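You operate a simulated robot arm through the tools that you are given. There is no shell and no other tool. Be economical: measure what you need, move in short steps, check, and stop when the job is done.

You run a simulated two-armed robot. Do the job below in one go: nothing can be reset, and whatever is moved stays where it is left.

## Task
Uncover the dough, smooth its ridges out and cover it again.
Fine: the dough board is held steady with the other hand while the smoother drags on it; the smoother goes back. Set down upright: dough smoother. What is to be rubbed or washed off counts as gone when no trace of it is left.

Only the result counts: the job must be done as asked and must still hold three seconds after the hand-in. Knocking over, shifting, dropping, spilling or breaking anything else fails it. Lids that push on must go on centred and level and be pressed home; caps that screw on are set level and turned clockwise until they are tight.

## Robot
Two 7-joint arms with two-finger parallel grippers on one trunk, on a base that drives. Base frame: it is fixed to the floor where the robot stands at the start and does not move with it; the origin is under the middle of the robot, x ahead of it, y to its left, z up. Readings come in mm, rad, newtons and seconds.
The left shoulder is at the start at [60, 143, 926], the right one opposite. With the tool pointing down near the work surface each hand reaches from about 320 to 740 mm from the robot's upright axis, wherever it stands, measured 20 degrees to its own side. Places, roughly: steel table [700, 100, 800]. Payload 1.57 kg a hand.
Tool frame (each hand has its own): the origin (TCP) lies between the finger pads and is the grasp point; the fingertips stand 30 mm ahead of it; z points along the fingers, y is the line along which they close. The gripper opens to 110 mm. The fingers are 24 mm wide and 12 mm thick; the gripper's body (48 by 112 mm) begins 78 mm behind the TCP.
Orientation is that of the tool frame in the base frame, as [roll, pitch, yaw] about the fixed x, y, z axes, in that order (R = Rz(yaw) Ry(pitch) Rx(roll)). With the fingers straight down and closing along the base's y, the tool's x points along the base's -x, its y along +y and its z along -z.

## Interface
- The arms move only by the tool apply_moves. It takes "left_rows", "right_rows" or both (then of equal length, played together; a hand with none holds still); each is one flat list of numbers, 7 for each row, row after row: the turn, a rotation vector about the base's x, y, z in rad, then the shift along the base's x, y, z in mm, then the gripper command, from -1 (fully open) to 1 (shut), values between in proportion. In form: [ax, ay, az, tx, ty, tz, hand, ax, ay, az, tx, ty, tz, hand, ...]. A call has 1 to 10 rows; each row is the pose to reach, as a shift and turn from the pose commanded when the call began. Rows are played at 5 a second. More than 50 mm and 0.15 rad between two rows, or a gripper value outside its range, and nothing of the call is played. Where a pose cannot be reached the arm comes as near as it can. A force on the tool above 90 N (or 10 N above the force at the start of the call, whichever is more), or a blocked arm, ends the call early, and 0.2 s more pass. The fingers move at their own pace (about 45 mm/s each) and stop on an object; they squeeze with about 33 N. The grip force told is the motor's: it shows also when the fingers shut on nothing. Time passes only in rows, and 0.2 s behind the last, so rows that repeat a pose let the fingers close. It gives the time, the measured TCP pose, the force on the tool (base axes), the opening and the grip force at its end, in the units of the frame above (readings bear some noise), with the torque about the TCP (base axes, N m) and any sound that the robot's microphone picked up, and new pictures: "views" is both (left out), scene, wrist or none (wrist: the cameras of the hands that moved).
- Cameras (640 x 400 px; columns grow to the right, rows downward): "scene" is now at [47, -9.7, 1530.5]; the picture's right is [-0.11, -0.99, 0.00], its down [-0.80, 0.09, -0.59] and it looks along [0.59, -0.06, -0.81] (base axes); focal length 269 px, centre (320, 200). "left" rides on the left gripper at [70, -16, -141] in its tool frame; the picture's right is [0.23, 0.97, 0.00], its down [-0.86, 0.20, -0.48] and it looks along [-0.47, 0.11, 0.88] (tool axes); focal length 222 px, centre (320, 200). "right" rides on the right gripper at [70, 16, -141] in its tool frame; the picture's right is [-0.23, 0.97, 0.00], its down [-0.85, -0.20, -0.48] and it looks along [-0.47, -0.11, 0.88] (tool axes); focal length 222 px, centre (320, 200). There is no depth. A picture from a camera that has moved, and an enlarged one, comes with that camera's place and axes in the base frame and with its lens.
- lift_body(by): slides the trunk up (or, below 0, down) by that many mm; the arms and the scene camera ride with it, the base frame stays. It gives what a move gives, with no picture.
- steer(legs): drives the robot by 1 to 6 legs, each [ahead, left, turn to the left] in mm, mm and rad, along the robot's own axes; the way and the turn of a leg run together, so that a leg with both is an arc; at most 1500 mm and 3.142 rad a leg. The arms and the cameras ride along, it lands a little off, and it stops where it bumps. It gives what a move gives, and a new picture of the scene camera.
- head_to(pan, tilt): turns the head with the scene camera to pan (to the left, within 1.501 rad either way) and tilt (down, from -0.506 to 1.204), counted from straight ahead of the robot. It gives what a move gives, and a new picture of the scene camera.
- zoom(camera, box): a new picture of the part [left, top, right, bottom] of that camera's present view, enlarged. No time passes.
- hand_in(): hands the job in; it is judged then, once.

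Work in short steps. Places have to be worked out from the pictures, the camera data and where the tool is seen: move nearer, look again, correct. Check each grasp and each placing, and mend what went wrong. You have 120 turns and 260 pictures in all, those below and enlarged ones among them. Open the grippers and draw the arms clear of the work before you hand the job in, unless the task says otherwise; then end with one line.

The tools are called as name(argument=value, ...) on one line, values as JSON. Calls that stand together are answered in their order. apply_moves: Moves the arms, as the interface text tells. Its arguments: {"type":"object","properties":{"left_rows":{"type":"array","items":{"type":"number"}},"right_rows":{"type":"array","items":{"type":"number"}},"views":{"type":"string","enum":["both","scene","wrist","none"]}},"required":[]} The other tools are called the same way: lift_body (by) slides the trunk up or down; steer (legs) drives the base; head_to (pan, tilt) turns the head that bears the scene camera; zoom (camera, box) takes an enlarged picture of a part of a camera's view; hand_in () hands the job in.

At the start:

```text
t: 0.0
left_ee_pos: [457.3, 58.3, 1110.7]
left_ee_rot: [-3.141, 0.0, 3.141]
left_wrist_force: [0.1, 0.1, -0.5]
left_ft_torque: [-0.02, 0.01, -0.01]
left_finger_gap: 110.0
left_grasp_force: 0.0
right_ee_pos: [492.5, -310.8, 1069.3]
right_ee_rot: [3.141, -0.001, -3.141]
right_wrist_force: [0.0, 0.2, 0.4]
right_ft_torque: [-0.01, 0.0, -0.01]
right_finger_gap: 109.9
right_grasp_force: 0.1
trunk travel left (down, up): [-525.0, 65.0]
robot x, y, heading: [-0.6, -1.3, 0.003]
head pan, tilt: [-0.106, 0.937]
```

scene: 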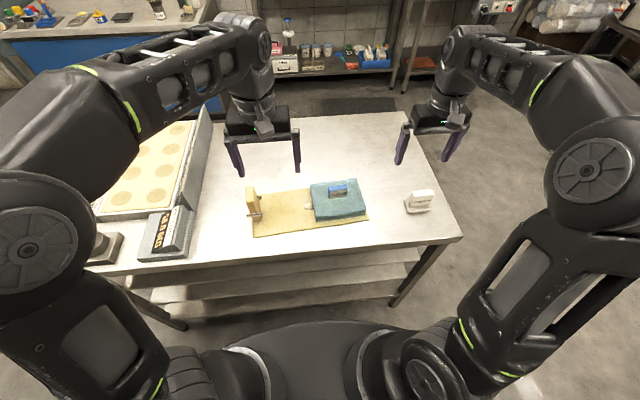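
right: 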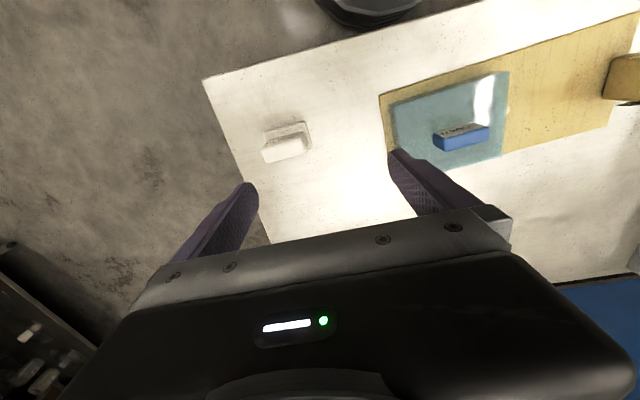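
left: 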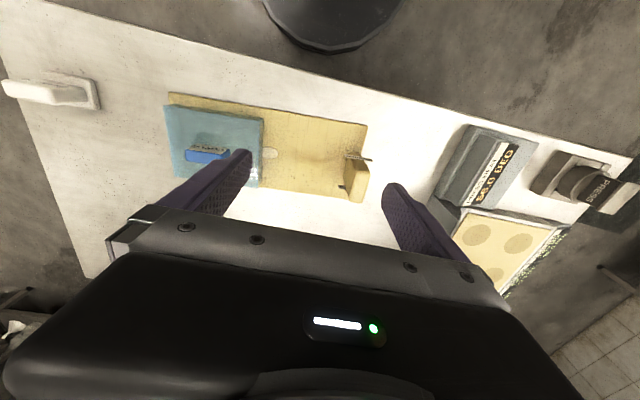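

I'll look closer at the board, cover and smoother first.

zoom(camera="scene", box=[230, 160, 450, 260])

zoom(camera="left", box=[140, 80, 400, 220])

zoom(camera="right", box=[230, 40, 640, 220])

```text
2.91 times, centred on (340, 210) of scene
camera zoom: at [47.0, -9.7, 1530.5], right [-0.11, -0.99, 0.0], down [-0.8, 0.09, -0.59], along [0.59, -0.06, -0.81], focal length 782 px, centre (262, 171)
```

zoom: 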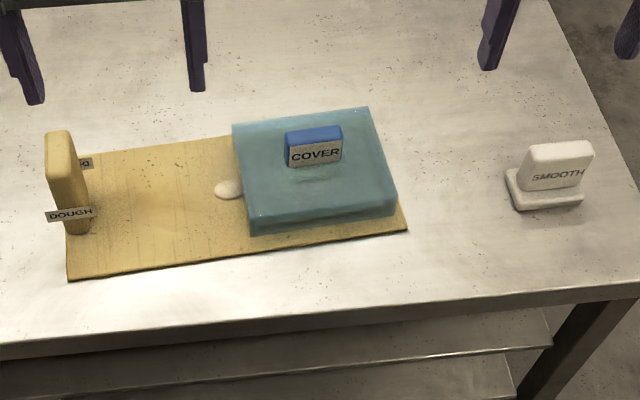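

```text
2.46 times, centred on (270, 150) of left
camera zoom: at [388.1, 42.8, 1252.9], right [-0.23, 0.97, 0.0], down [0.86, 0.2, 0.48], along [0.47, 0.11, -0.88], focal length 547 px, centre (443, 323)
```

zoom: 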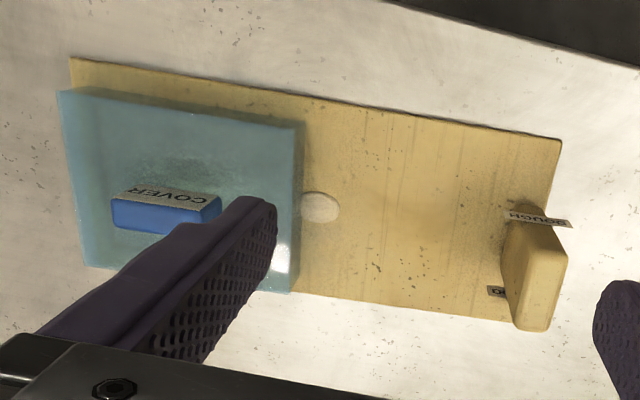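

```text
1.56 times, centred on (435, 130) of right
camera zoom: at [424.0, -295.2, 1210.9], right [0.23, 0.97, 0.0], down [0.85, -0.2, 0.48], along [0.47, -0.11, -0.88], focal length 347 px, centre (140, 309)
```

zoom: 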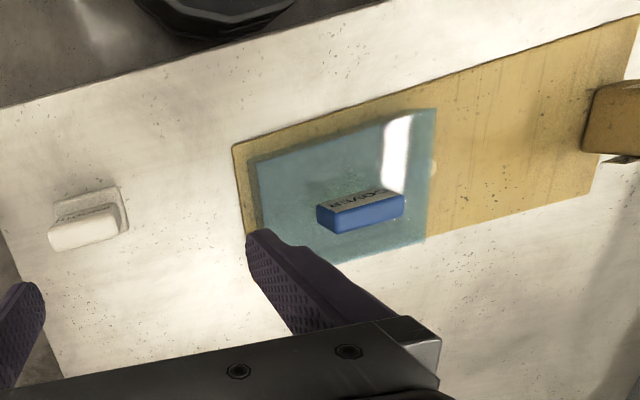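

The cover handle is near (555,-120), running roughly along y and turned about 0.065 rad. I'll turn the right hand by about -1.5 rad so it closes across the handle, and move it closer for a better look.

apply_moves(right_rows=[0, 0, -0.15, 5, 15, 0, -1, 0, 0, -0.3, 10, 30, 0, -1, 0, 0, -0.45, 15, 45, 0, -1, 0, 0, -0.6, 20, 60, 0, -1, 0, 0, -0.75, 25, 75, 0, -1, 0, 0, -0.9, 30, 90, 0, -1, 0, 0, -1.05, 35, 105, -5, -1, 0, 0, -1.2, 40, 120, -10, -1, 0, 0, -1.35, 50, 150, -15, -1, 0, 0, -1.5, 60, 190, -20, -1])

```text
t: 2.2
left_ee_pos: [457.9, 60.9, 1111.3]
left_ee_rot: [3.141, -0.001, -3.141]
left_wrist_force: [-0.2, 0.0, 0.7]
left_ft_torque: [-0.02, 0.03, 0.01]
left_finger_gap: 109.8
left_grasp_force: 0.0
right_ee_pos: [553.1, -119.9, 1050.4]
right_ee_rot: [-3.14, -0.001, 1.637]
right_wrist_force: [-0.4, 0.3, -0.7]
right_ft_torque: [0.02, 0.05, -0.01]
right_finger_gap: 110.1
right_grasp_force: 0.1
trunk travel left (down, up): [-525.0, 65.0]
robot x, y, heading: [-0.1, -0.6, 0.0]
head pan, tilt: [-0.106, 0.937]
camera scene: at [47.4, -8.7, 1530.5], right [-0.11, -0.99, 0.0], down [-0.8, 0.09, -0.59], along [0.59, -0.06, -0.81], focal length 269 px, centre (320, 200)
camera right: at [564.8, -50.2, 1190.7], right [0.99, -0.16, 0.0], down [-0.14, -0.87, 0.48], along [-0.08, -0.47, -0.88], focal length 222 px, centre (320, 200)
```

scene: 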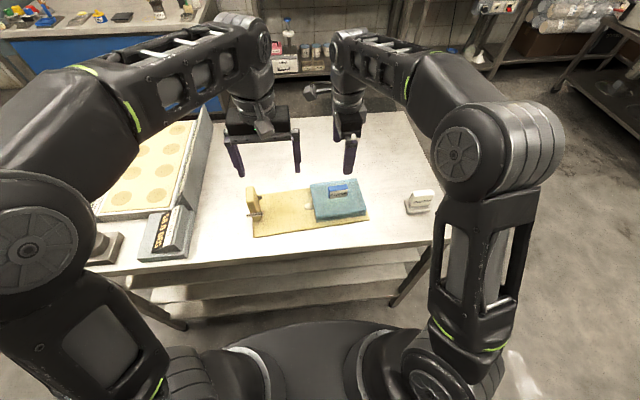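
right: 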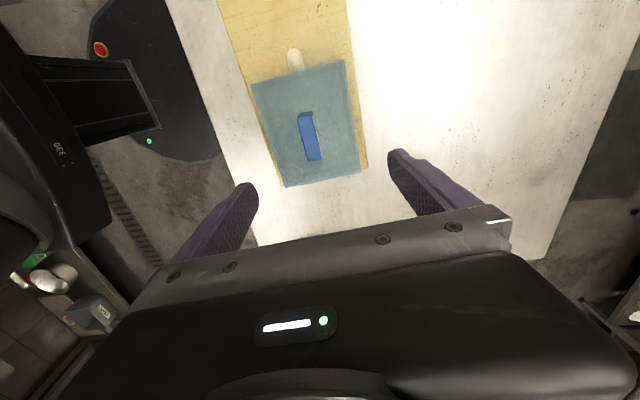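

Triangulating the three views puts the handle top near (538,-110, ~910). I'll centre over it and drop to TCP z = 975 to check the alignment.

apply_moves(right_rows=[0, 0, 0, -8, 5, -35, -1, 0, 0, 0, -15, 10, -75, -1, 0, 0, 0, -15, 10, -75, -1])

zoom(camera="right", box=[160, 0, 480, 200])

zoom(camera="scene", box=[230, 130, 450, 260])

```text
t: 3.0
left_ee_pos: [458.2, 59.2, 1109.8]
left_ee_rot: [-3.141, 0.001, 3.141]
left_wrist_force: [0.2, 0.0, 0.6]
left_ft_torque: [0.02, 0.01, -0.01]
left_finger_gap: 110.0
left_grasp_force: 0.0
right_ee_pos: [537.5, -110.2, 974.8]
right_ee_rot: [3.141, 0.001, 1.641]
right_wrist_force: [-0.3, -0.5, -0.3]
right_ft_torque: [0.0, 0.01, 0.0]
right_finger_gap: 109.8
right_grasp_force: 0.0
trunk travel left (down, up): [-525.0, 65.0]
robot x, y, heading: [-3.4, 5.1, 0.003]
head pan, tilt: [-0.106, 0.937]
camera scene: at [46.8, -9.6, 1530.5], right [-0.11, -0.99, 0.0], down [-0.8, 0.09, -0.59], along [0.59, -0.06, -0.81], focal length 269 px, centre (320, 200)
camera right: at [549.8, -40.3, 1116.2], right [0.99, -0.16, 0.0], down [-0.14, -0.87, 0.48], along [-0.08, -0.47, -0.88], focal length 222 px, centre (320, 200)
```

scene: 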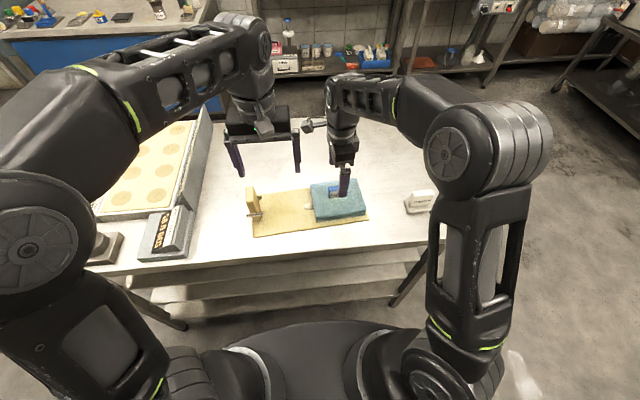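
right: 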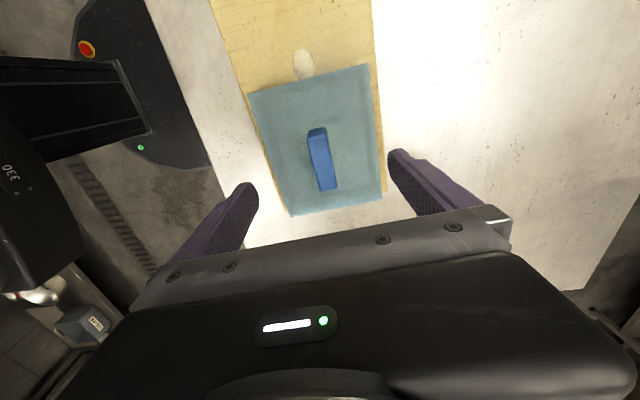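

```text
2.00 times, centred on (320, 100) of right
camera zoom: at [549.8, -40.3, 1116.2], right [0.99, -0.16, 0.0], down [-0.14, -0.87, 0.48], along [-0.08, -0.47, -0.88], focal length 444 px, centre (320, 400)
```

zoom: 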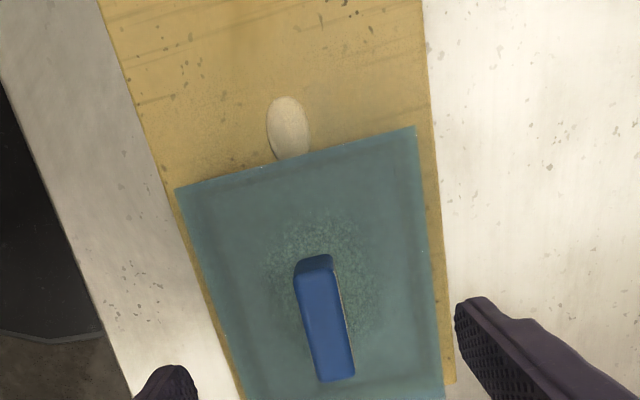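

```text
2.91 times, centred on (340, 195) of scene
camera zoom: at [46.8, -9.6, 1530.5], right [-0.11, -0.99, 0.0], down [-0.8, 0.09, -0.59], along [0.59, -0.06, -0.81], focal length 782 px, centre (262, 214)
```

zoom: 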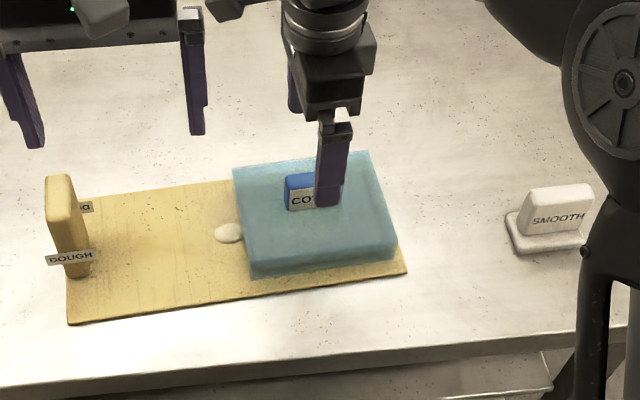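

Handle is aligned and lies under the hand at about (540,-110). I'll descend to TCP z≈898 with the fingers opened and look.

apply_moves(right_rows=[0, 0, 0, 1, 0, -35, -0.6, 0, 0, 0, 2, 0, -60, -0.5, 0, 0, 0, 2, 0, -76, -0.5, 0, 0, 0, 2, 0, -76, -0.5])

zoom(camera="scene", box=[280, 140, 390, 230])

```text
t: 4.0
left_ee_pos: [456.6, 59.0, 1110.3]
left_ee_rot: [3.14, -0.002, -3.141]
left_wrist_force: [-0.2, -0.1, 0.7]
left_ft_torque: [-0.01, -0.01, -0.03]
left_finger_gap: 110.0
left_grasp_force: 0.0
right_ee_pos: [540.2, -109.7, 898.8]
right_ee_rot: [3.141, 0.0, 1.643]
right_wrist_force: [0.4, -0.8, 0.3]
right_ft_torque: [-0.01, 0.03, -0.01]
right_finger_gap: 82.3
right_grasp_force: 0.0
trunk travel left (down, up): [-525.0, 65.0]
robot x, y, heading: [-2.4, 2.1, -0.003]
head pan, tilt: [-0.106, 0.937]
camera scene: at [46.9, -9.6, 1530.5], right [-0.11, -0.99, 0.0], down [-0.8, 0.09, -0.59], along [0.59, -0.06, -0.81], focal length 269 px, centre (320, 200)
camera right: at [552.1, -40.2, 1040.3], right [0.99, -0.16, 0.0], down [-0.14, -0.87, 0.48], along [-0.08, -0.47, -0.88], focal length 222 px, centre (320, 200)
```

scene: 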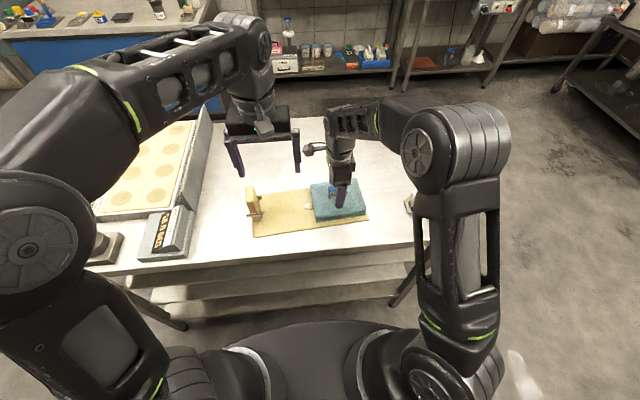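
right: 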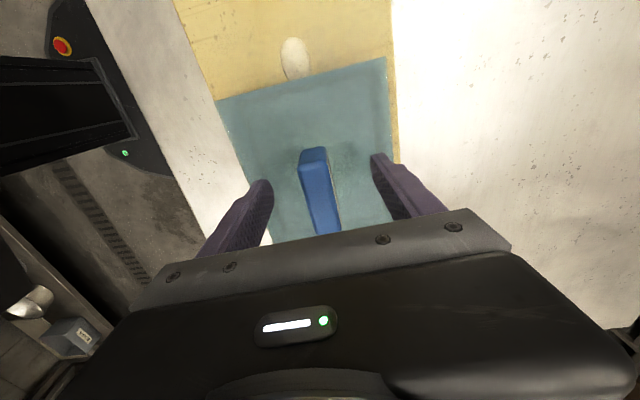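

```text
4.44 times, centred on (335, 185) of scene
camera zoom: at [46.9, -9.6, 1530.5], right [-0.11, -0.99, 0.0], down [-0.8, 0.09, -0.59], along [0.59, -0.06, -0.81], focal length 1195 px, centre (253, 267)
```

zoom: 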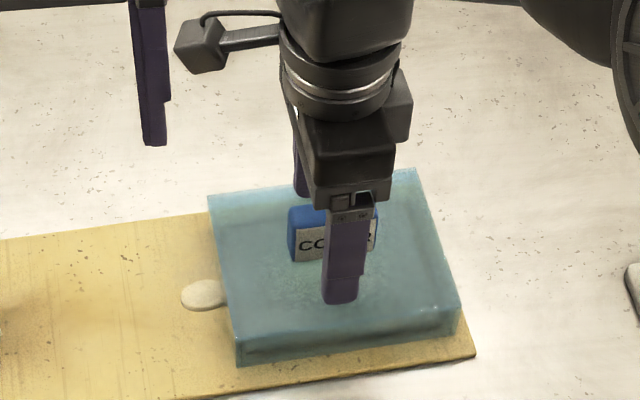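

The handle sits centred between the fingers. I'll close on it.

apply_moves(right_rows=[0, 0, 0, 0, 0, -5, -0.5, 0, 0, 0, 0, 0, -5, 1, 0, 0, 0, 0, 0, -5, 1, 0, 0, 0, 0, 0, -5, 1, 0, 0, 0, 0, 0, -5, 1, 0, 0, 0, 0, 0, -5, 1, 0, 0, 0, 0, 0, -5, 1], views="wrist")

zoom(camera="scene", box=[280, 140, 390, 230])

```text
t: 5.6
left_ee_pos: [458.5, 59.4, 1111.3]
left_ee_rot: [-3.141, 0.0, -3.141]
left_wrist_force: [0.3, 0.2, -0.2]
left_ft_torque: [0.01, 0.01, 0.01]
left_finger_gap: 110.3
left_grasp_force: 0.0
right_ee_pos: [539.9, -110.1, 893.7]
right_ee_rot: [-3.142, -0.001, 1.642]
right_wrist_force: [-0.1, 0.5, 0.8]
right_ft_torque: [-0.06, -0.01, 0.02]
right_finger_gap: 21.8
right_grasp_force: 32.8
trunk travel left (down, up): [-525.0, 65.0]
robot x, y, heading: [-0.5, 0.5, 0.003]
head pan, tilt: [-0.106, 0.937]
camera right: at [552.0, -40.3, 1035.4], right [0.99, -0.16, 0.0], down [-0.14, -0.87, 0.48], along [-0.08, -0.47, -0.88], focal length 222 px, centre (320, 200)
```

right: 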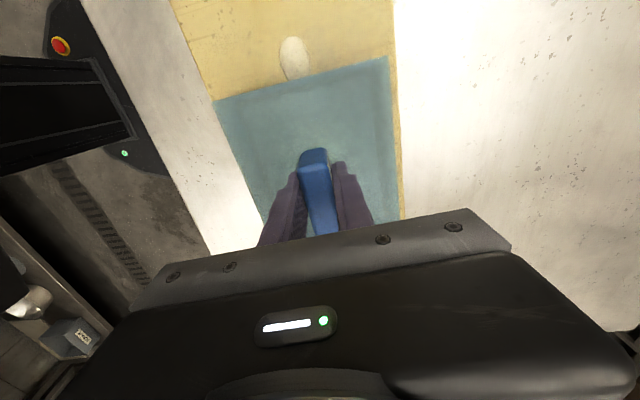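

```text
4.44 times, centred on (335, 185) of scene
camera zoom: at [47.0, -9.6, 1530.5], right [-0.11, -0.99, 0.0], down [-0.8, 0.09, -0.59], along [0.59, -0.06, -0.81], focal length 1195 px, centre (253, 267)
```

zoom: 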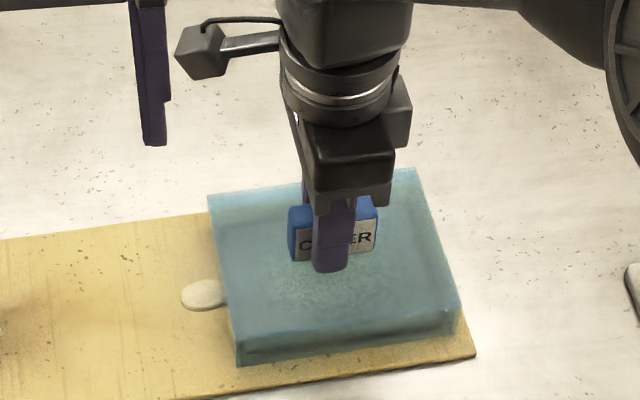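

Gripped at 21.8 mm with 33 N. I'm lifting the cover straight up.

apply_moves(right_rows=[0, 0, 0, 0, 0, 10, 1, 0, 0, 0, 0, 0, 30, 1, 0, 0, 0, 0, 0, 60, 1, 0, 0, 0, 0, 0, 90, 1, 0, 0, 0, 0, 0, 90, 1])

zoom(camera="scene", box=[230, 130, 450, 260])

```text
t: 6.8
left_ee_pos: [458.1, 58.2, 1110.4]
left_ee_rot: [-3.141, 0.0, -3.139]
left_wrist_force: [-0.4, 0.2, 0.6]
left_ft_torque: [0.01, 0.0, -0.03]
left_finger_gap: 110.1
left_grasp_force: 0.0
right_ee_pos: [539.7, -111.7, 984.7]
right_ee_rot: [-3.14, -0.001, 1.644]
right_wrist_force: [0.0, -0.6, -1.3]
right_ft_torque: [-0.03, 0.01, 0.0]
right_finger_gap: 21.7
right_grasp_force: 32.5
trunk travel left (down, up): [-525.0, 65.0]
robot x, y, heading: [3.8, -0.7, 0.005]
head pan, tilt: [-0.106, 0.937]
camera scene: at [47.3, -9.6, 1530.5], right [-0.11, -0.99, 0.0], down [-0.8, 0.09, -0.59], along [0.59, -0.06, -0.81], focal length 269 px, centre (320, 200)
camera right: at [552.0, -40.8, 1125.2], right [0.99, -0.16, 0.0], down [-0.14, -0.87, 0.48], along [-0.08, -0.47, -0.88], focal length 222 px, centre (320, 200)
```

scene: 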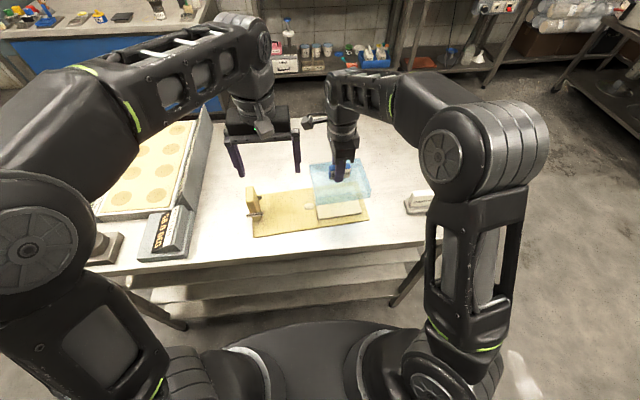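
right: 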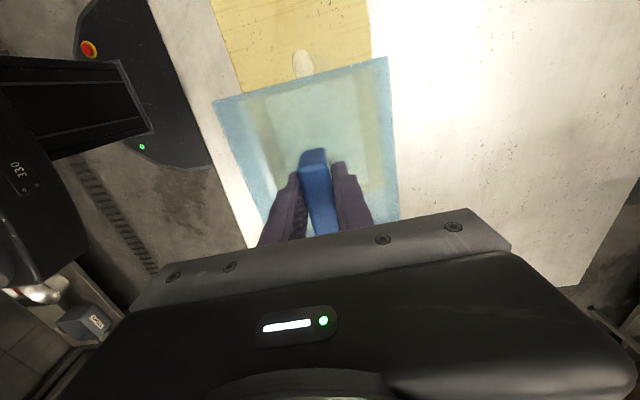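

```text
2.91 times, centred on (340, 195) of scene
camera zoom: at [47.3, -9.6, 1530.5], right [-0.11, -0.99, 0.0], down [-0.8, 0.09, -0.59], along [0.59, -0.06, -0.81], focal length 782 px, centre (262, 214)
```

zoom: 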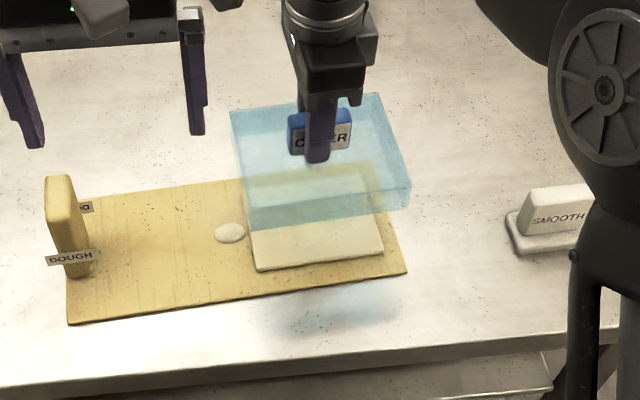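

Cover is off, with a dough slab beneath. I'll carry the cover to a free patch on the right far side around (640,-300).

apply_moves(right_rows=[0, 0, 0, 20, -38, 0, 1, 0, 0, 0, 40, -76, 0, 1, 0, 0, 0, 60, -114, 0, 1, 0, 0, 0, 80, -152, 0, 1, 0, 0, 0, 100, -190, 0, 1, 0, 0, 0, 100, -190, -20, 1, 0, 0, 0, 100, -190, -40, 1, 0, 0, 0, 100, -190, -60, 1, 0, 0, 0, 100, -190, -60, 1])

zoom(camera="scene", box=[230, 130, 450, 260])

```text
t: 8.8
left_ee_pos: [457.2, 58.6, 1111.0]
left_ee_rot: [3.141, 0.001, -3.14]
left_wrist_force: [0.4, -0.3, 0.5]
left_ft_torque: [0.0, 0.02, -0.02]
left_finger_gap: 109.9
left_grasp_force: 0.0
right_ee_pos: [639.2, -299.8, 922.6]
right_ee_rot: [-3.14, 0.001, 1.642]
right_wrist_force: [0.7, 0.1, -1.8]
right_ft_torque: [0.0, 0.01, 0.03]
right_finger_gap: 21.4
right_grasp_force: 33.1
trunk travel left (down, up): [-525.0, 65.0]
robot x, y, heading: [-0.1, -1.4, 0.0]
head pan, tilt: [-0.106, 0.937]
camera scene: at [47.1, -9.8, 1530.5], right [-0.11, -0.99, 0.0], down [-0.8, 0.09, -0.59], along [0.59, -0.06, -0.81], focal length 269 px, centre (320, 200)
camera right: at [651.7, -230.4, 1064.5], right [0.99, -0.16, 0.0], down [-0.14, -0.87, 0.48], along [-0.08, -0.47, -0.88], focal length 222 px, centre (320, 200)
```

scene: 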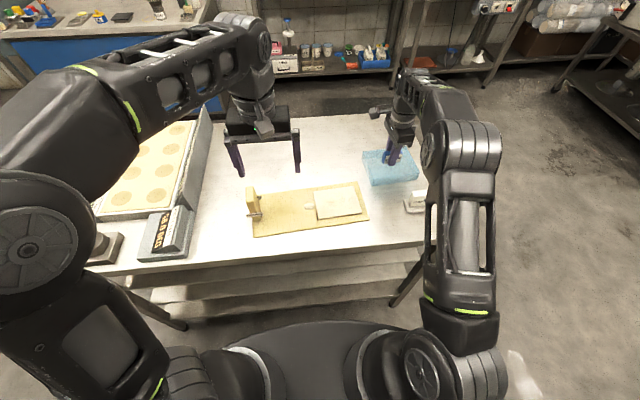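
right: 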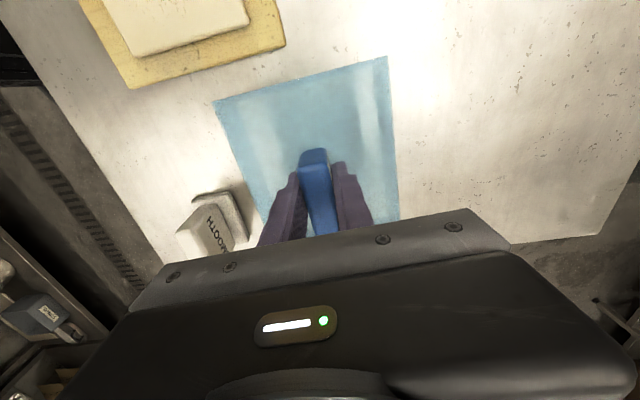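

```text
2.91 times, centred on (340, 195) of scene
camera zoom: at [47.1, -9.8, 1530.5], right [-0.11, -0.99, 0.0], down [-0.8, 0.09, -0.59], along [0.59, -0.06, -0.81], focal length 782 px, centre (262, 214)
```

zoom: 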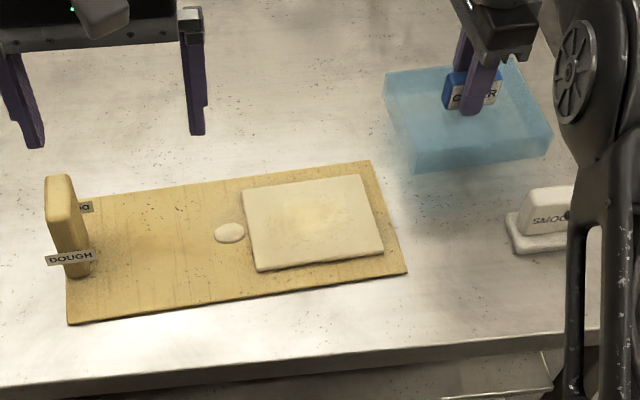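

There's free space under the cover. I'll lower it in small steps until it touches.

apply_moves(right_rows=[0, 0, 0, 8, 5, -15, 1, 0, 0, 0, 8, 5, -28, 1, 0, 0, 0, 8, 5, -33, 1, 0, 0, 0, 8, 5, -36, 1, 0, 0, 0, 8, 5, -39, 1, 0, 0, 0, 8, 5, -39, 1], views="wrist")

zoom(camera="scene", box=[340, 120, 450, 230])

```text
t: 10.2
left_ee_pos: [455.8, 59.8, 1112.0]
left_ee_rot: [-3.141, 0.001, 3.141]
left_wrist_force: [-1.1, -0.1, 0.7]
left_ft_torque: [-0.01, 0.03, -0.03]
left_finger_gap: 109.9
left_grasp_force: 0.0
right_ee_pos: [648.0, -295.9, 889.3]
right_ee_rot: [3.134, 0.001, 1.642]
right_wrist_force: [2.4, -2.3, 22.6]
right_ft_torque: [0.61, 0.69, -0.07]
right_finger_gap: 21.6
right_grasp_force: 32.7
trunk travel left (down, up): [-525.0, 65.0]
robot x, y, heading: [3.0, -2.5, -0.004]
head pan, tilt: [-0.106, 0.937]
camera right: at [659.4, -225.2, 1029.2], right [0.99, -0.16, 0.01], down [-0.14, -0.87, 0.48], along [-0.07, -0.47, -0.88], focal length 222 px, centre (320, 200)
```

right: 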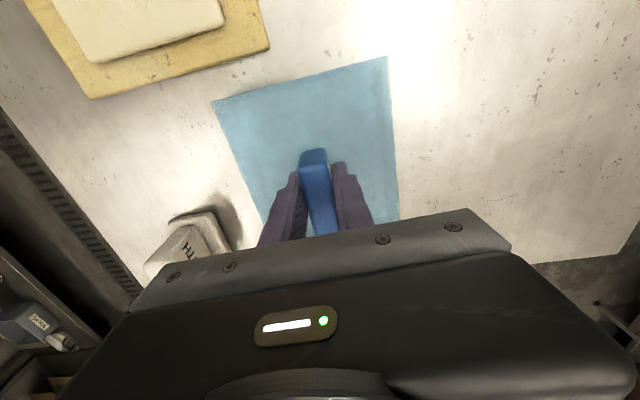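

```text
3.64 times, centred on (395, 175) of scene
camera zoom: at [45.1, -8.9, 1530.9], right [-0.11, -0.99, 0.0], down [-0.8, 0.09, -0.59], along [0.59, -0.06, -0.8], focal length 978 px, centre (47, 291)
```

zoom: 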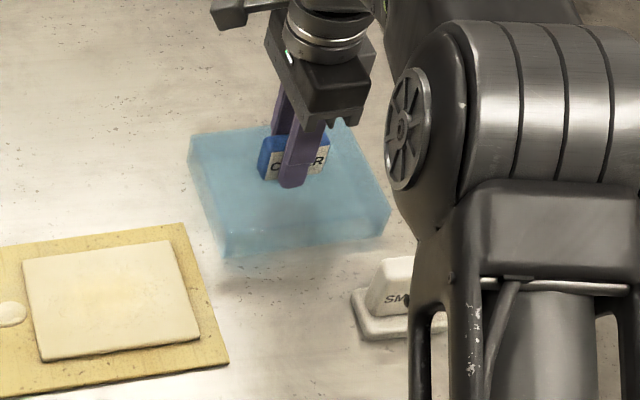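

Contact at about 889 mm with 22 N, so it rests on the table. I'll ease the press, open and rise.

apply_moves(right_rows=[0, 0, 0, 0, 0, 5, 1, 0, 0, 0, 0, 0, 5, 0.5, 0, 0, 0, 0, 0, 5, -0.3, 0, 0, 0, 0, 0, 5, -0.3, 0, 0, 0, 0, 0, 5, -0.3, 0, 0, 0, 0, 0, 40, -0.3, 0, 0, 0, 0, 0, 85, -0.3, 0, 0, 0, 0, 0, 85, -0.3])

zoom(camera="scene", box=[230, 140, 450, 260])

zoom(camera="left", box=[140, 80, 400, 220])

```text
t: 12.0
left_ee_pos: [457.8, 59.7, 1111.0]
left_ee_rot: [3.141, 0.0, 3.141]
left_wrist_force: [-0.2, 0.1, -0.9]
left_ft_torque: [0.02, 0.03, 0.01]
left_finger_gap: 110.3
left_grasp_force: 0.1
right_ee_pos: [648.9, -295.9, 970.0]
right_ee_rot: [-3.141, -0.001, 1.641]
right_wrist_force: [-0.4, -0.1, -0.3]
right_ft_torque: [0.0, -0.01, 0.01]
right_finger_gap: 71.7
right_grasp_force: 0.1
trunk travel left (down, up): [-525.0, 65.0]
robot x, y, heading: [-3.0, -0.5, -0.002]
head pan, tilt: [-0.106, 0.937]
camera scene: at [47.2, -9.7, 1530.5], right [-0.11, -0.99, 0.0], down [-0.8, 0.09, -0.59], along [0.59, -0.06, -0.81], focal length 269 px, centre (320, 200)
camera right: at [661.0, -225.6, 1110.4], right [0.99, -0.16, 0.0], down [-0.14, -0.87, 0.48], along [-0.08, -0.47, -0.88], focal length 222 px, centre (320, 200)
```

scene: 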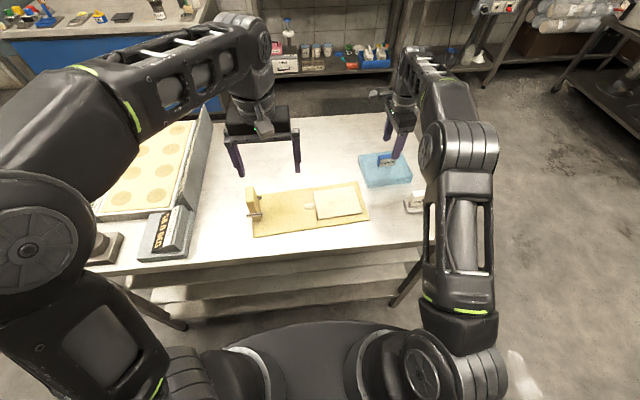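
right: 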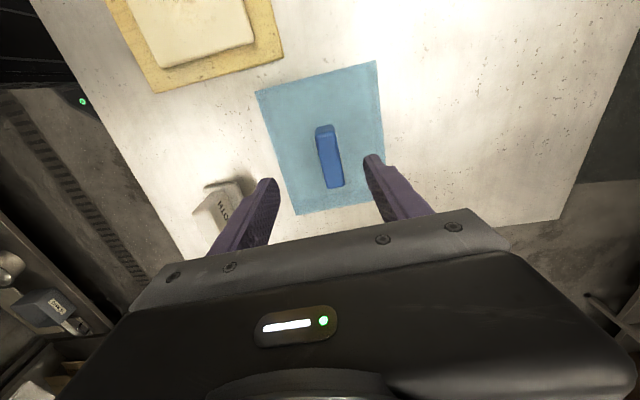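

```text
2.91 times, centred on (340, 200) of scene
camera zoom: at [47.2, -9.7, 1530.5], right [-0.11, -0.99, 0.0], down [-0.8, 0.09, -0.59], along [0.59, -0.06, -0.81], focal length 782 px, centre (262, 200)
```

zoom: 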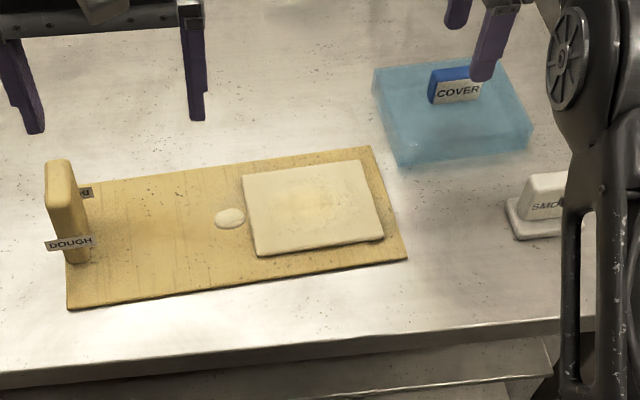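

```text
2.46 times, centred on (270, 150) of left
camera zoom: at [388.4, 42.7, 1252.8], right [-0.23, 0.97, 0.0], down [0.86, 0.2, 0.48], along [0.47, 0.11, -0.88], focal length 547 px, centre (443, 323)
```

zoom: 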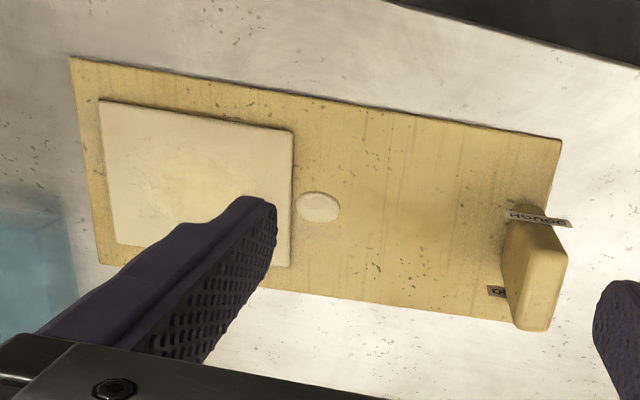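

The cover is placed upright on the table. Next I need a close look at the ridges, so I'll move the right hand over the dough.

apply_moves(right_rows=[0, 0, 0, -25, 38, 10, -0.3, 0, 0, 0, -50, 76, 20, -0.3, 0, 0, 0, -80, 114, 20, -0.3, 0, 0, 0, -110, 150, 20, -1, 0, 0, 0, -110, 160, 20, -1], views="none")

zoom(camera="right", box=[160, 0, 480, 200])

zoom(camera="scene", box=[400, 170, 460, 220])

```text
t: 13.2
left_ee_pos: [458.0, 59.8, 1110.7]
left_ee_rot: [3.141, 0.001, -3.141]
left_wrist_force: [-0.3, 0.4, -0.1]
left_ft_torque: [0.02, 0.01, -0.01]
left_finger_gap: 109.8
left_grasp_force: 0.1
right_ee_pos: [538.7, -136.7, 990.3]
right_ee_rot: [-3.14, 0.0, 1.641]
right_wrist_force: [0.5, 0.1, -0.5]
right_ft_torque: [0.0, 0.02, 0.0]
right_finger_gap: 110.1
right_grasp_force: 0.0
trunk travel left (down, up): [-525.0, 65.0]
robot x, y, heading: [-1.0, 1.0, -0.0]
head pan, tilt: [-0.106, 0.937]
```

```text
2.00 times, centred on (320, 100) of right
camera zoom: at [550.2, -65.8, 1130.7], right [0.99, -0.16, 0.0], down [-0.14, -0.87, 0.48], along [-0.08, -0.47, -0.88], focal length 444 px, centre (320, 400)
```

zoom: 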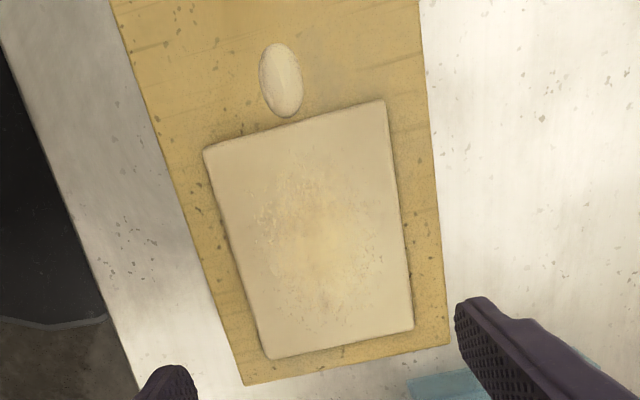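

```text
8.00 times, centred on (430, 195) of scene
camera zoom: at [47.4, -9.6, 1530.5], right [-0.11, -0.99, 0.0], down [-0.8, 0.09, -0.59], along [0.59, -0.06, -0.81], focal length 2151 px, centre (-560, 240)
```

zoom: 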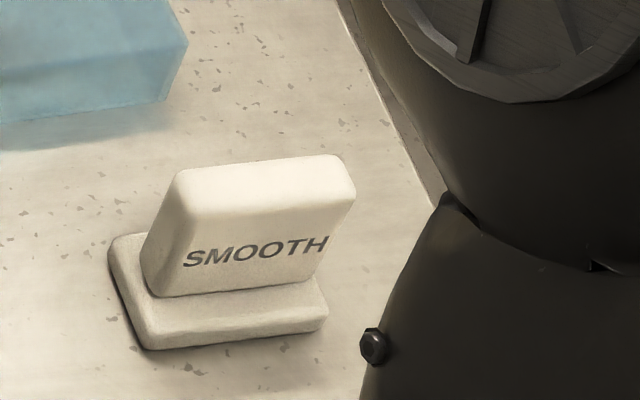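

The ridges are the rough patch in the middle of the slab, about x 497–576, y −162…−59. Before picking up the smoother I'll move the left hand over the board's post handle to locate it.

apply_moves(left_rows=[0, 0, 0, 15, 20, -30, -1, 0, 0, 0, 35, 40, -60, -1, 0, 0, 0, 55, 60, -90, -1, 0, 0, 0, 70, 82, -110, -1, 0, 0, 0, 70, 82, -110, -1])

zoom(camera="scene", box=[220, 120, 330, 250])

```text
t: 14.4
left_ee_pos: [528.0, 141.8, 999.4]
left_ee_rot: [3.141, -0.001, 3.141]
left_wrist_force: [0.1, -0.1, 1.4]
left_ft_torque: [-0.02, -0.01, 0.03]
left_finger_gap: 109.6
left_grasp_force: 0.0
right_ee_pos: [538.7, -135.7, 989.6]
right_ee_rot: [3.141, 0.0, 1.641]
right_wrist_force: [-0.7, -0.9, 0.2]
right_ft_torque: [-0.03, 0.0, -0.05]
right_finger_gap: 110.0
right_grasp_force: 0.1
trunk travel left (down, up): [-525.0, 65.0]
robot x, y, heading: [1.9, -1.1, -0.0]
head pan, tilt: [-0.106, 0.937]
camera scene: at [46.8, -9.8, 1530.5], right [-0.11, -0.99, 0.0], down [-0.8, 0.09, -0.59], along [0.59, -0.06, -0.81], focal length 269 px, centre (320, 200)
camera left: at [458.1, 125.7, 1142.2], right [-0.23, 0.97, 0.0], down [0.85, 0.2, 0.48], along [0.47, 0.11, -0.88], focal length 222 px, centre (320, 200)
```

scene: 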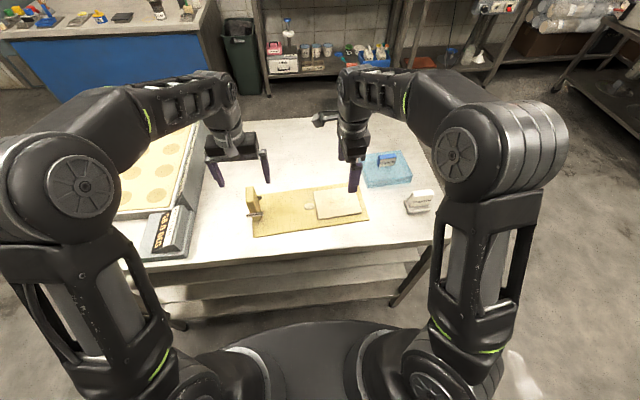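
left: 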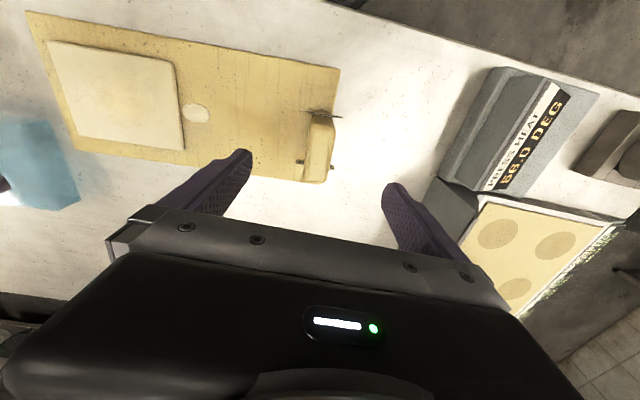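

```text
3.08 times, centred on (275, 185) of scene
camera zoom: at [46.8, -9.8, 1530.5], right [-0.11, -0.99, 0.0], down [-0.8, 0.09, -0.59], along [0.59, -0.06, -0.81], focal length 827 px, centre (458, 246)
```

zoom: 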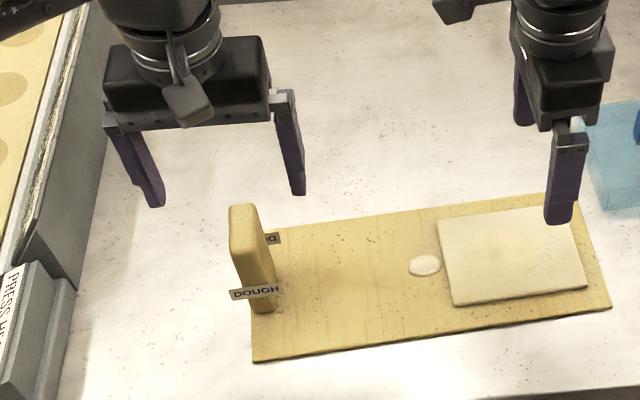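

The post's top is under the left hand at about (528,144), long along x. I'll rotate 0.07 to match it, go down to z≈885 and close.

apply_moves(left_rows=[0, 0, 0.07, 0, 2, -40, -0.4, 0, 0, 0.07, 0, 2, -80, -0.4, 0, 0, 0.07, 0, 2, -114, -0.4, 0, 0, 0.07, 0, 2, -114, -0.4])

zoom(camera="scene", box=[220, 120, 330, 250])

```text
t: 15.4
left_ee_pos: [526.9, 142.3, 886.5]
left_ee_rot: [3.141, -0.001, -3.071]
left_wrist_force: [0.7, -0.2, 0.4]
left_ft_torque: [-0.02, 0.03, -0.01]
left_finger_gap: 77.2
left_grasp_force: 0.0
right_ee_pos: [538.3, -137.9, 989.9]
right_ee_rot: [3.14, 0.0, 1.642]
right_wrist_force: [-0.5, 0.1, 0.1]
right_ft_torque: [-0.01, 0.01, -0.01]
right_finger_gap: 109.9
right_grasp_force: 0.0
trunk travel left (down, up): [-525.0, 65.0]
robot x, y, heading: [-1.1, 0.2, -0.002]
head pan, tilt: [-0.106, 0.937]
camera scene: at [46.8, -9.6, 1530.5], right [-0.11, -0.99, 0.0], down [-0.8, 0.09, -0.59], along [0.59, -0.06, -0.81], focal length 269 px, centre (320, 200)
camera left: at [458.3, 122.3, 1028.6], right [-0.29, 0.96, 0.0], down [0.84, 0.26, 0.48], along [0.46, 0.14, -0.88], focal length 222 px, centre (320, 200)
```

scene: 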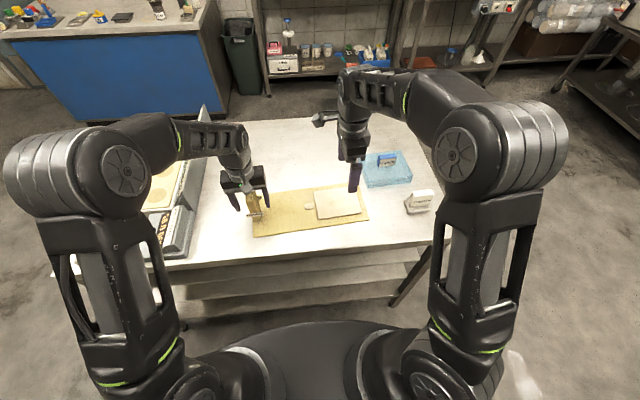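
left: 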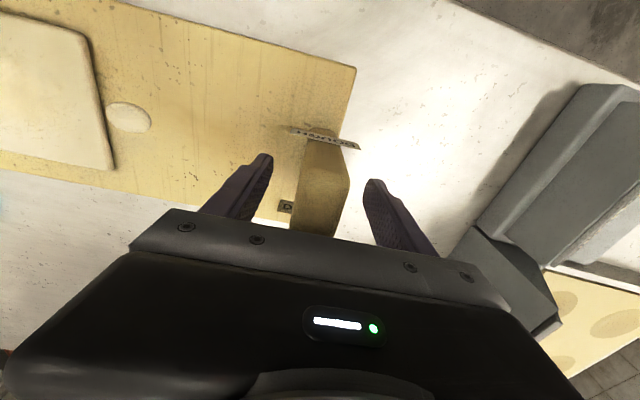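

```text
3.08 times, centred on (275, 185) of scene
camera zoom: at [46.8, -9.6, 1530.5], right [-0.11, -0.99, 0.0], down [-0.8, 0.09, -0.59], along [0.59, -0.06, -0.81], focal length 827 px, centre (458, 246)
```

zoom: 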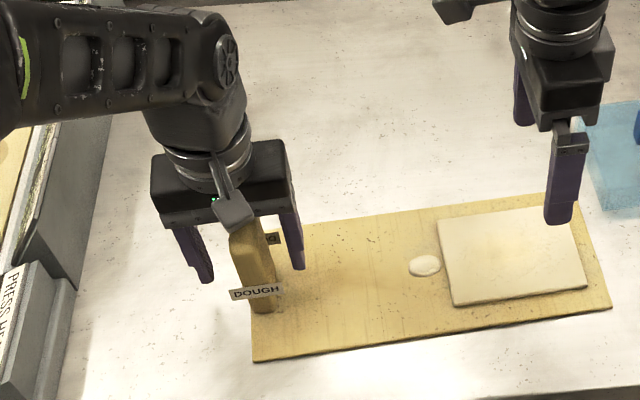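

The post is between the fingers. I'll close partway first to check the centring.

apply_moves(left_rows=[0, 0, 0, 0, 0, -4, 0, 0, 0, 0, 0, 0, -6, 0.3, 0, 0, 0, 0, 0, -6, 0.3, 0, 0, 0, 0, 0, -6, 0.3], views="wrist")

zoom(camera="scene", box=[230, 150, 300, 240])

```text
t: 16.4
left_ee_pos: [526.3, 143.2, 880.4]
left_ee_rot: [3.142, 0.0, -3.072]
left_wrist_force: [-0.2, 0.3, -0.3]
left_ft_torque: [0.06, 0.01, -0.01]
left_finger_gap: 38.6
left_grasp_force: 0.1
right_ee_pos: [537.4, -135.5, 989.0]
right_ee_rot: [3.141, 0.0, 1.642]
right_wrist_force: [-0.3, 0.8, 0.1]
right_ft_torque: [-0.01, -0.01, 0.0]
right_finger_gap: 110.1
right_grasp_force: 0.1
trunk travel left (down, up): [-525.0, 65.0]
robot x, y, heading: [2.5, -4.5, 0.004]
head pan, tilt: [-0.106, 0.937]
camera left: at [458.8, 122.2, 1023.1], right [-0.29, 0.96, 0.0], down [0.84, 0.26, 0.48], along [0.46, 0.14, -0.88], focal length 222 px, centre (320, 200)
```

left: 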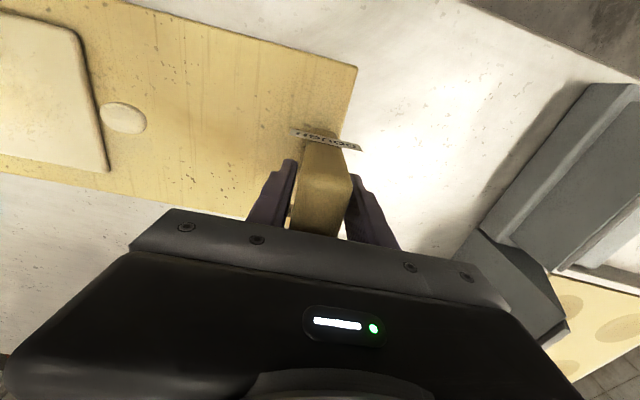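

```text
4.44 times, centred on (265, 195) of scene
camera zoom: at [47.0, -9.6, 1530.5], right [-0.11, -0.99, 0.0], down [-0.8, 0.09, -0.59], along [0.59, -0.06, -0.81], focal length 1195 px, centre (564, 222)
```

zoom: 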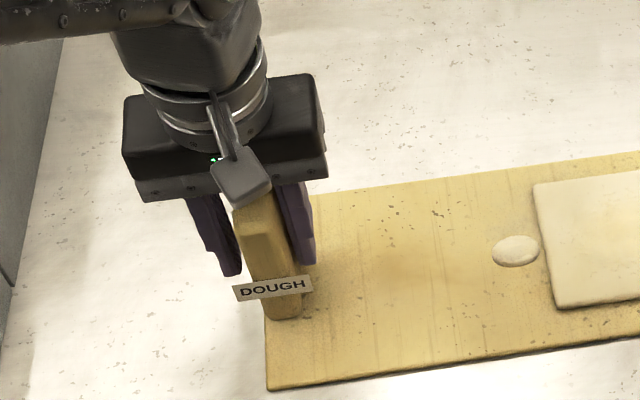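

It looks close to centred, so I'll close fully on the post.

apply_moves(left_rows=[0, 0, 0, 0, 0, 0, 0.45, 0, 0, 0, 0, 0, 0, 0.6, 0, 0, 0, 0, 0, 0, 1, 0, 0, 0, 0, 0, 0, 1, 0, 0, 0, 0, 0, 0, 1], views="none")

zoom(camera="scene", box=[230, 140, 450, 260])

```text
t: 17.6
left_ee_pos: [527.5, 142.2, 881.2]
left_ee_rot: [-3.141, -0.001, -3.071]
left_wrist_force: [0.0, -1.4, 2.0]
left_ft_torque: [0.07, 0.02, -0.09]
left_finger_gap: 26.0
left_grasp_force: 33.1
right_ee_pos: [538.0, -136.1, 990.1]
right_ee_rot: [3.141, 0.0, 1.642]
right_wrist_force: [-0.2, -0.3, 0.7]
right_ft_torque: [-0.03, -0.03, -0.04]
right_finger_gap: 109.9
right_grasp_force: 0.1
trunk travel left (down, up): [-525.0, 65.0]
robot x, y, heading: [0.2, 2.0, 0.001]
head pan, tilt: [-0.106, 0.937]
```

```text
2.91 times, centred on (340, 200) of scene
camera zoom: at [47.0, -9.9, 1530.5], right [-0.11, -0.99, 0.0], down [-0.8, 0.09, -0.59], along [0.59, -0.06, -0.81], focal length 782 px, centre (262, 200)
```

zoom: 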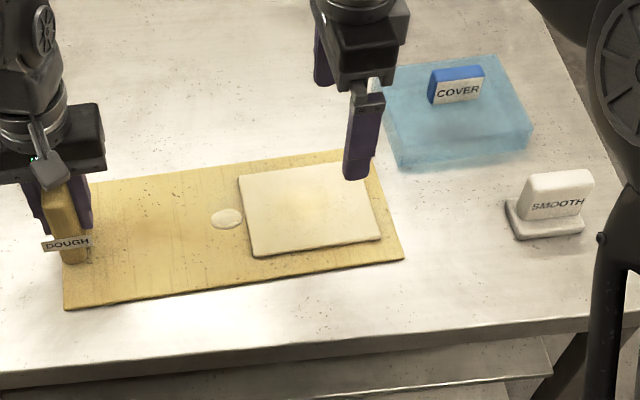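

Closing pulled the board about 3 mm to +y. I'll nudge it back by -3 mm with the left hand, and send the right hand above the smoother at about (512,-371).

apply_moves(left_rows=[0, 0, 0, 0, -1.5, 0, 1, 0, 0, 0, 0, -3, 0, 1, 0, 0, 0, 0, -3, 0, 1, 0, 0, 0, 0, -3, 0, 1, 0, 0, 0, 0, -3, 0, 1, 0, 0, 0, 0, -3, 0, 1, 0, 0, 0, 0, -3, 0, 1], right_rows=[0, 0, 0, -4, -40, 0, -1, 0, 0, 0, -8, -80, 0, -1, 0, 0, 0, -12, -120, 0, -1, 0, 0, 0, -16, -160, 0, -1, 0, 0, 0, -20, -200, 0, -1, 0, 0, 0, -26, -235, 0, -1, 0, 0, 0, -26, -235, 0, -1])

zoom(camera="right", box=[160, 0, 480, 200])

zoom(camera="scene", box=[230, 140, 450, 260])

```text
t: 19.2
left_ee_pos: [527.4, 140.1, 881.2]
left_ee_rot: [3.141, 0.0, -3.072]
left_wrist_force: [-0.9, 0.1, 1.6]
left_ft_torque: [0.13, -0.08, -0.04]
left_finger_gap: 26.1
left_grasp_force: 33.2
right_ee_pos: [511.2, -371.2, 989.7]
right_ee_rot: [-3.141, -0.001, 1.642]
right_wrist_force: [0.7, -0.1, -0.5]
right_ft_torque: [0.02, -0.02, 0.0]
right_finger_gap: 110.0
right_grasp_force: 0.0
trunk travel left (down, up): [-525.0, 65.0]
robot x, y, heading: [-0.7, -0.3, -0.004]
head pan, tilt: [-0.106, 0.937]
camera scene: at [46.7, -9.8, 1530.5], right [-0.11, -0.99, 0.0], down [-0.8, 0.09, -0.59], along [0.59, -0.06, -0.81], focal length 269 px, centre (320, 200)
camera right: at [524.2, -301.2, 1131.4], right [0.99, -0.16, 0.0], down [-0.14, -0.87, 0.48], along [-0.07, -0.47, -0.88], focal length 222 px, centre (320, 200)
camera left: at [458.9, 118.6, 1023.2], right [-0.29, 0.96, 0.0], down [0.84, 0.26, 0.48], along [0.46, 0.14, -0.88], focal length 222 px, centre (320, 200)
```

scene: 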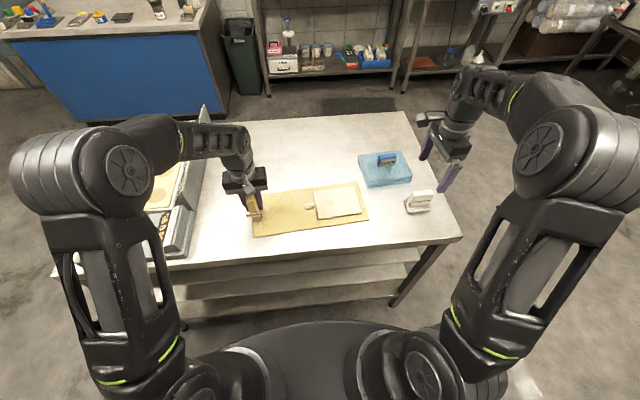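
right: 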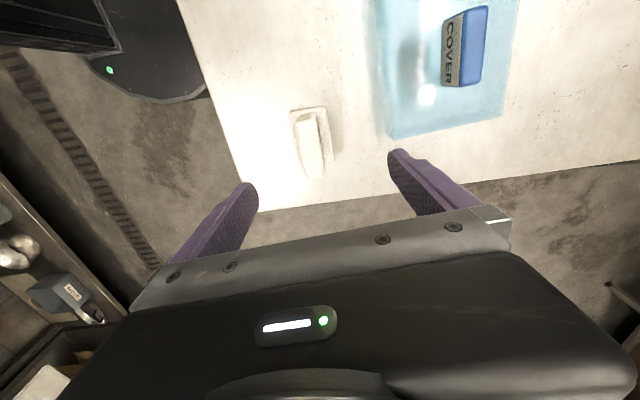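
left: 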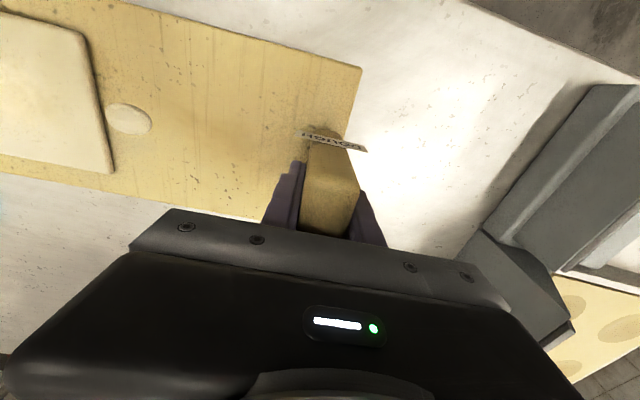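

```text
2.00 times, centred on (320, 100) of right
camera zoom: at [524.2, -301.2, 1131.4], right [0.99, -0.16, 0.0], down [-0.14, -0.87, 0.48], along [-0.07, -0.47, -0.88], focal length 444 px, centre (320, 400)
```

zoom: 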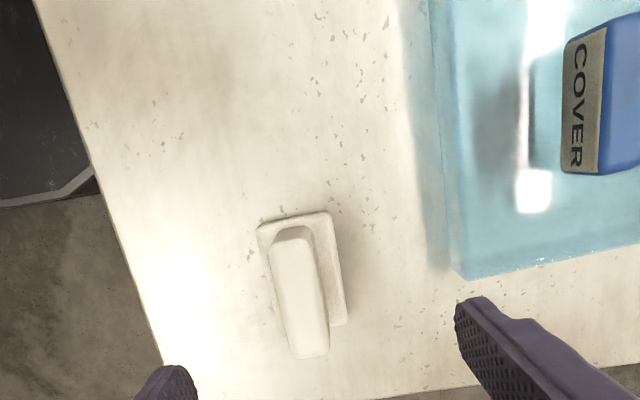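

```text
2.91 times, centred on (340, 200) of scene
camera zoom: at [46.7, -9.8, 1530.5], right [-0.11, -0.99, 0.0], down [-0.8, 0.09, -0.59], along [0.59, -0.06, -0.81], focal length 782 px, centre (262, 200)
```

zoom: 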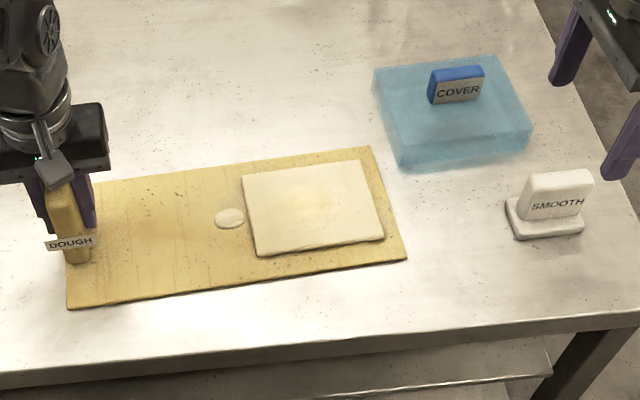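

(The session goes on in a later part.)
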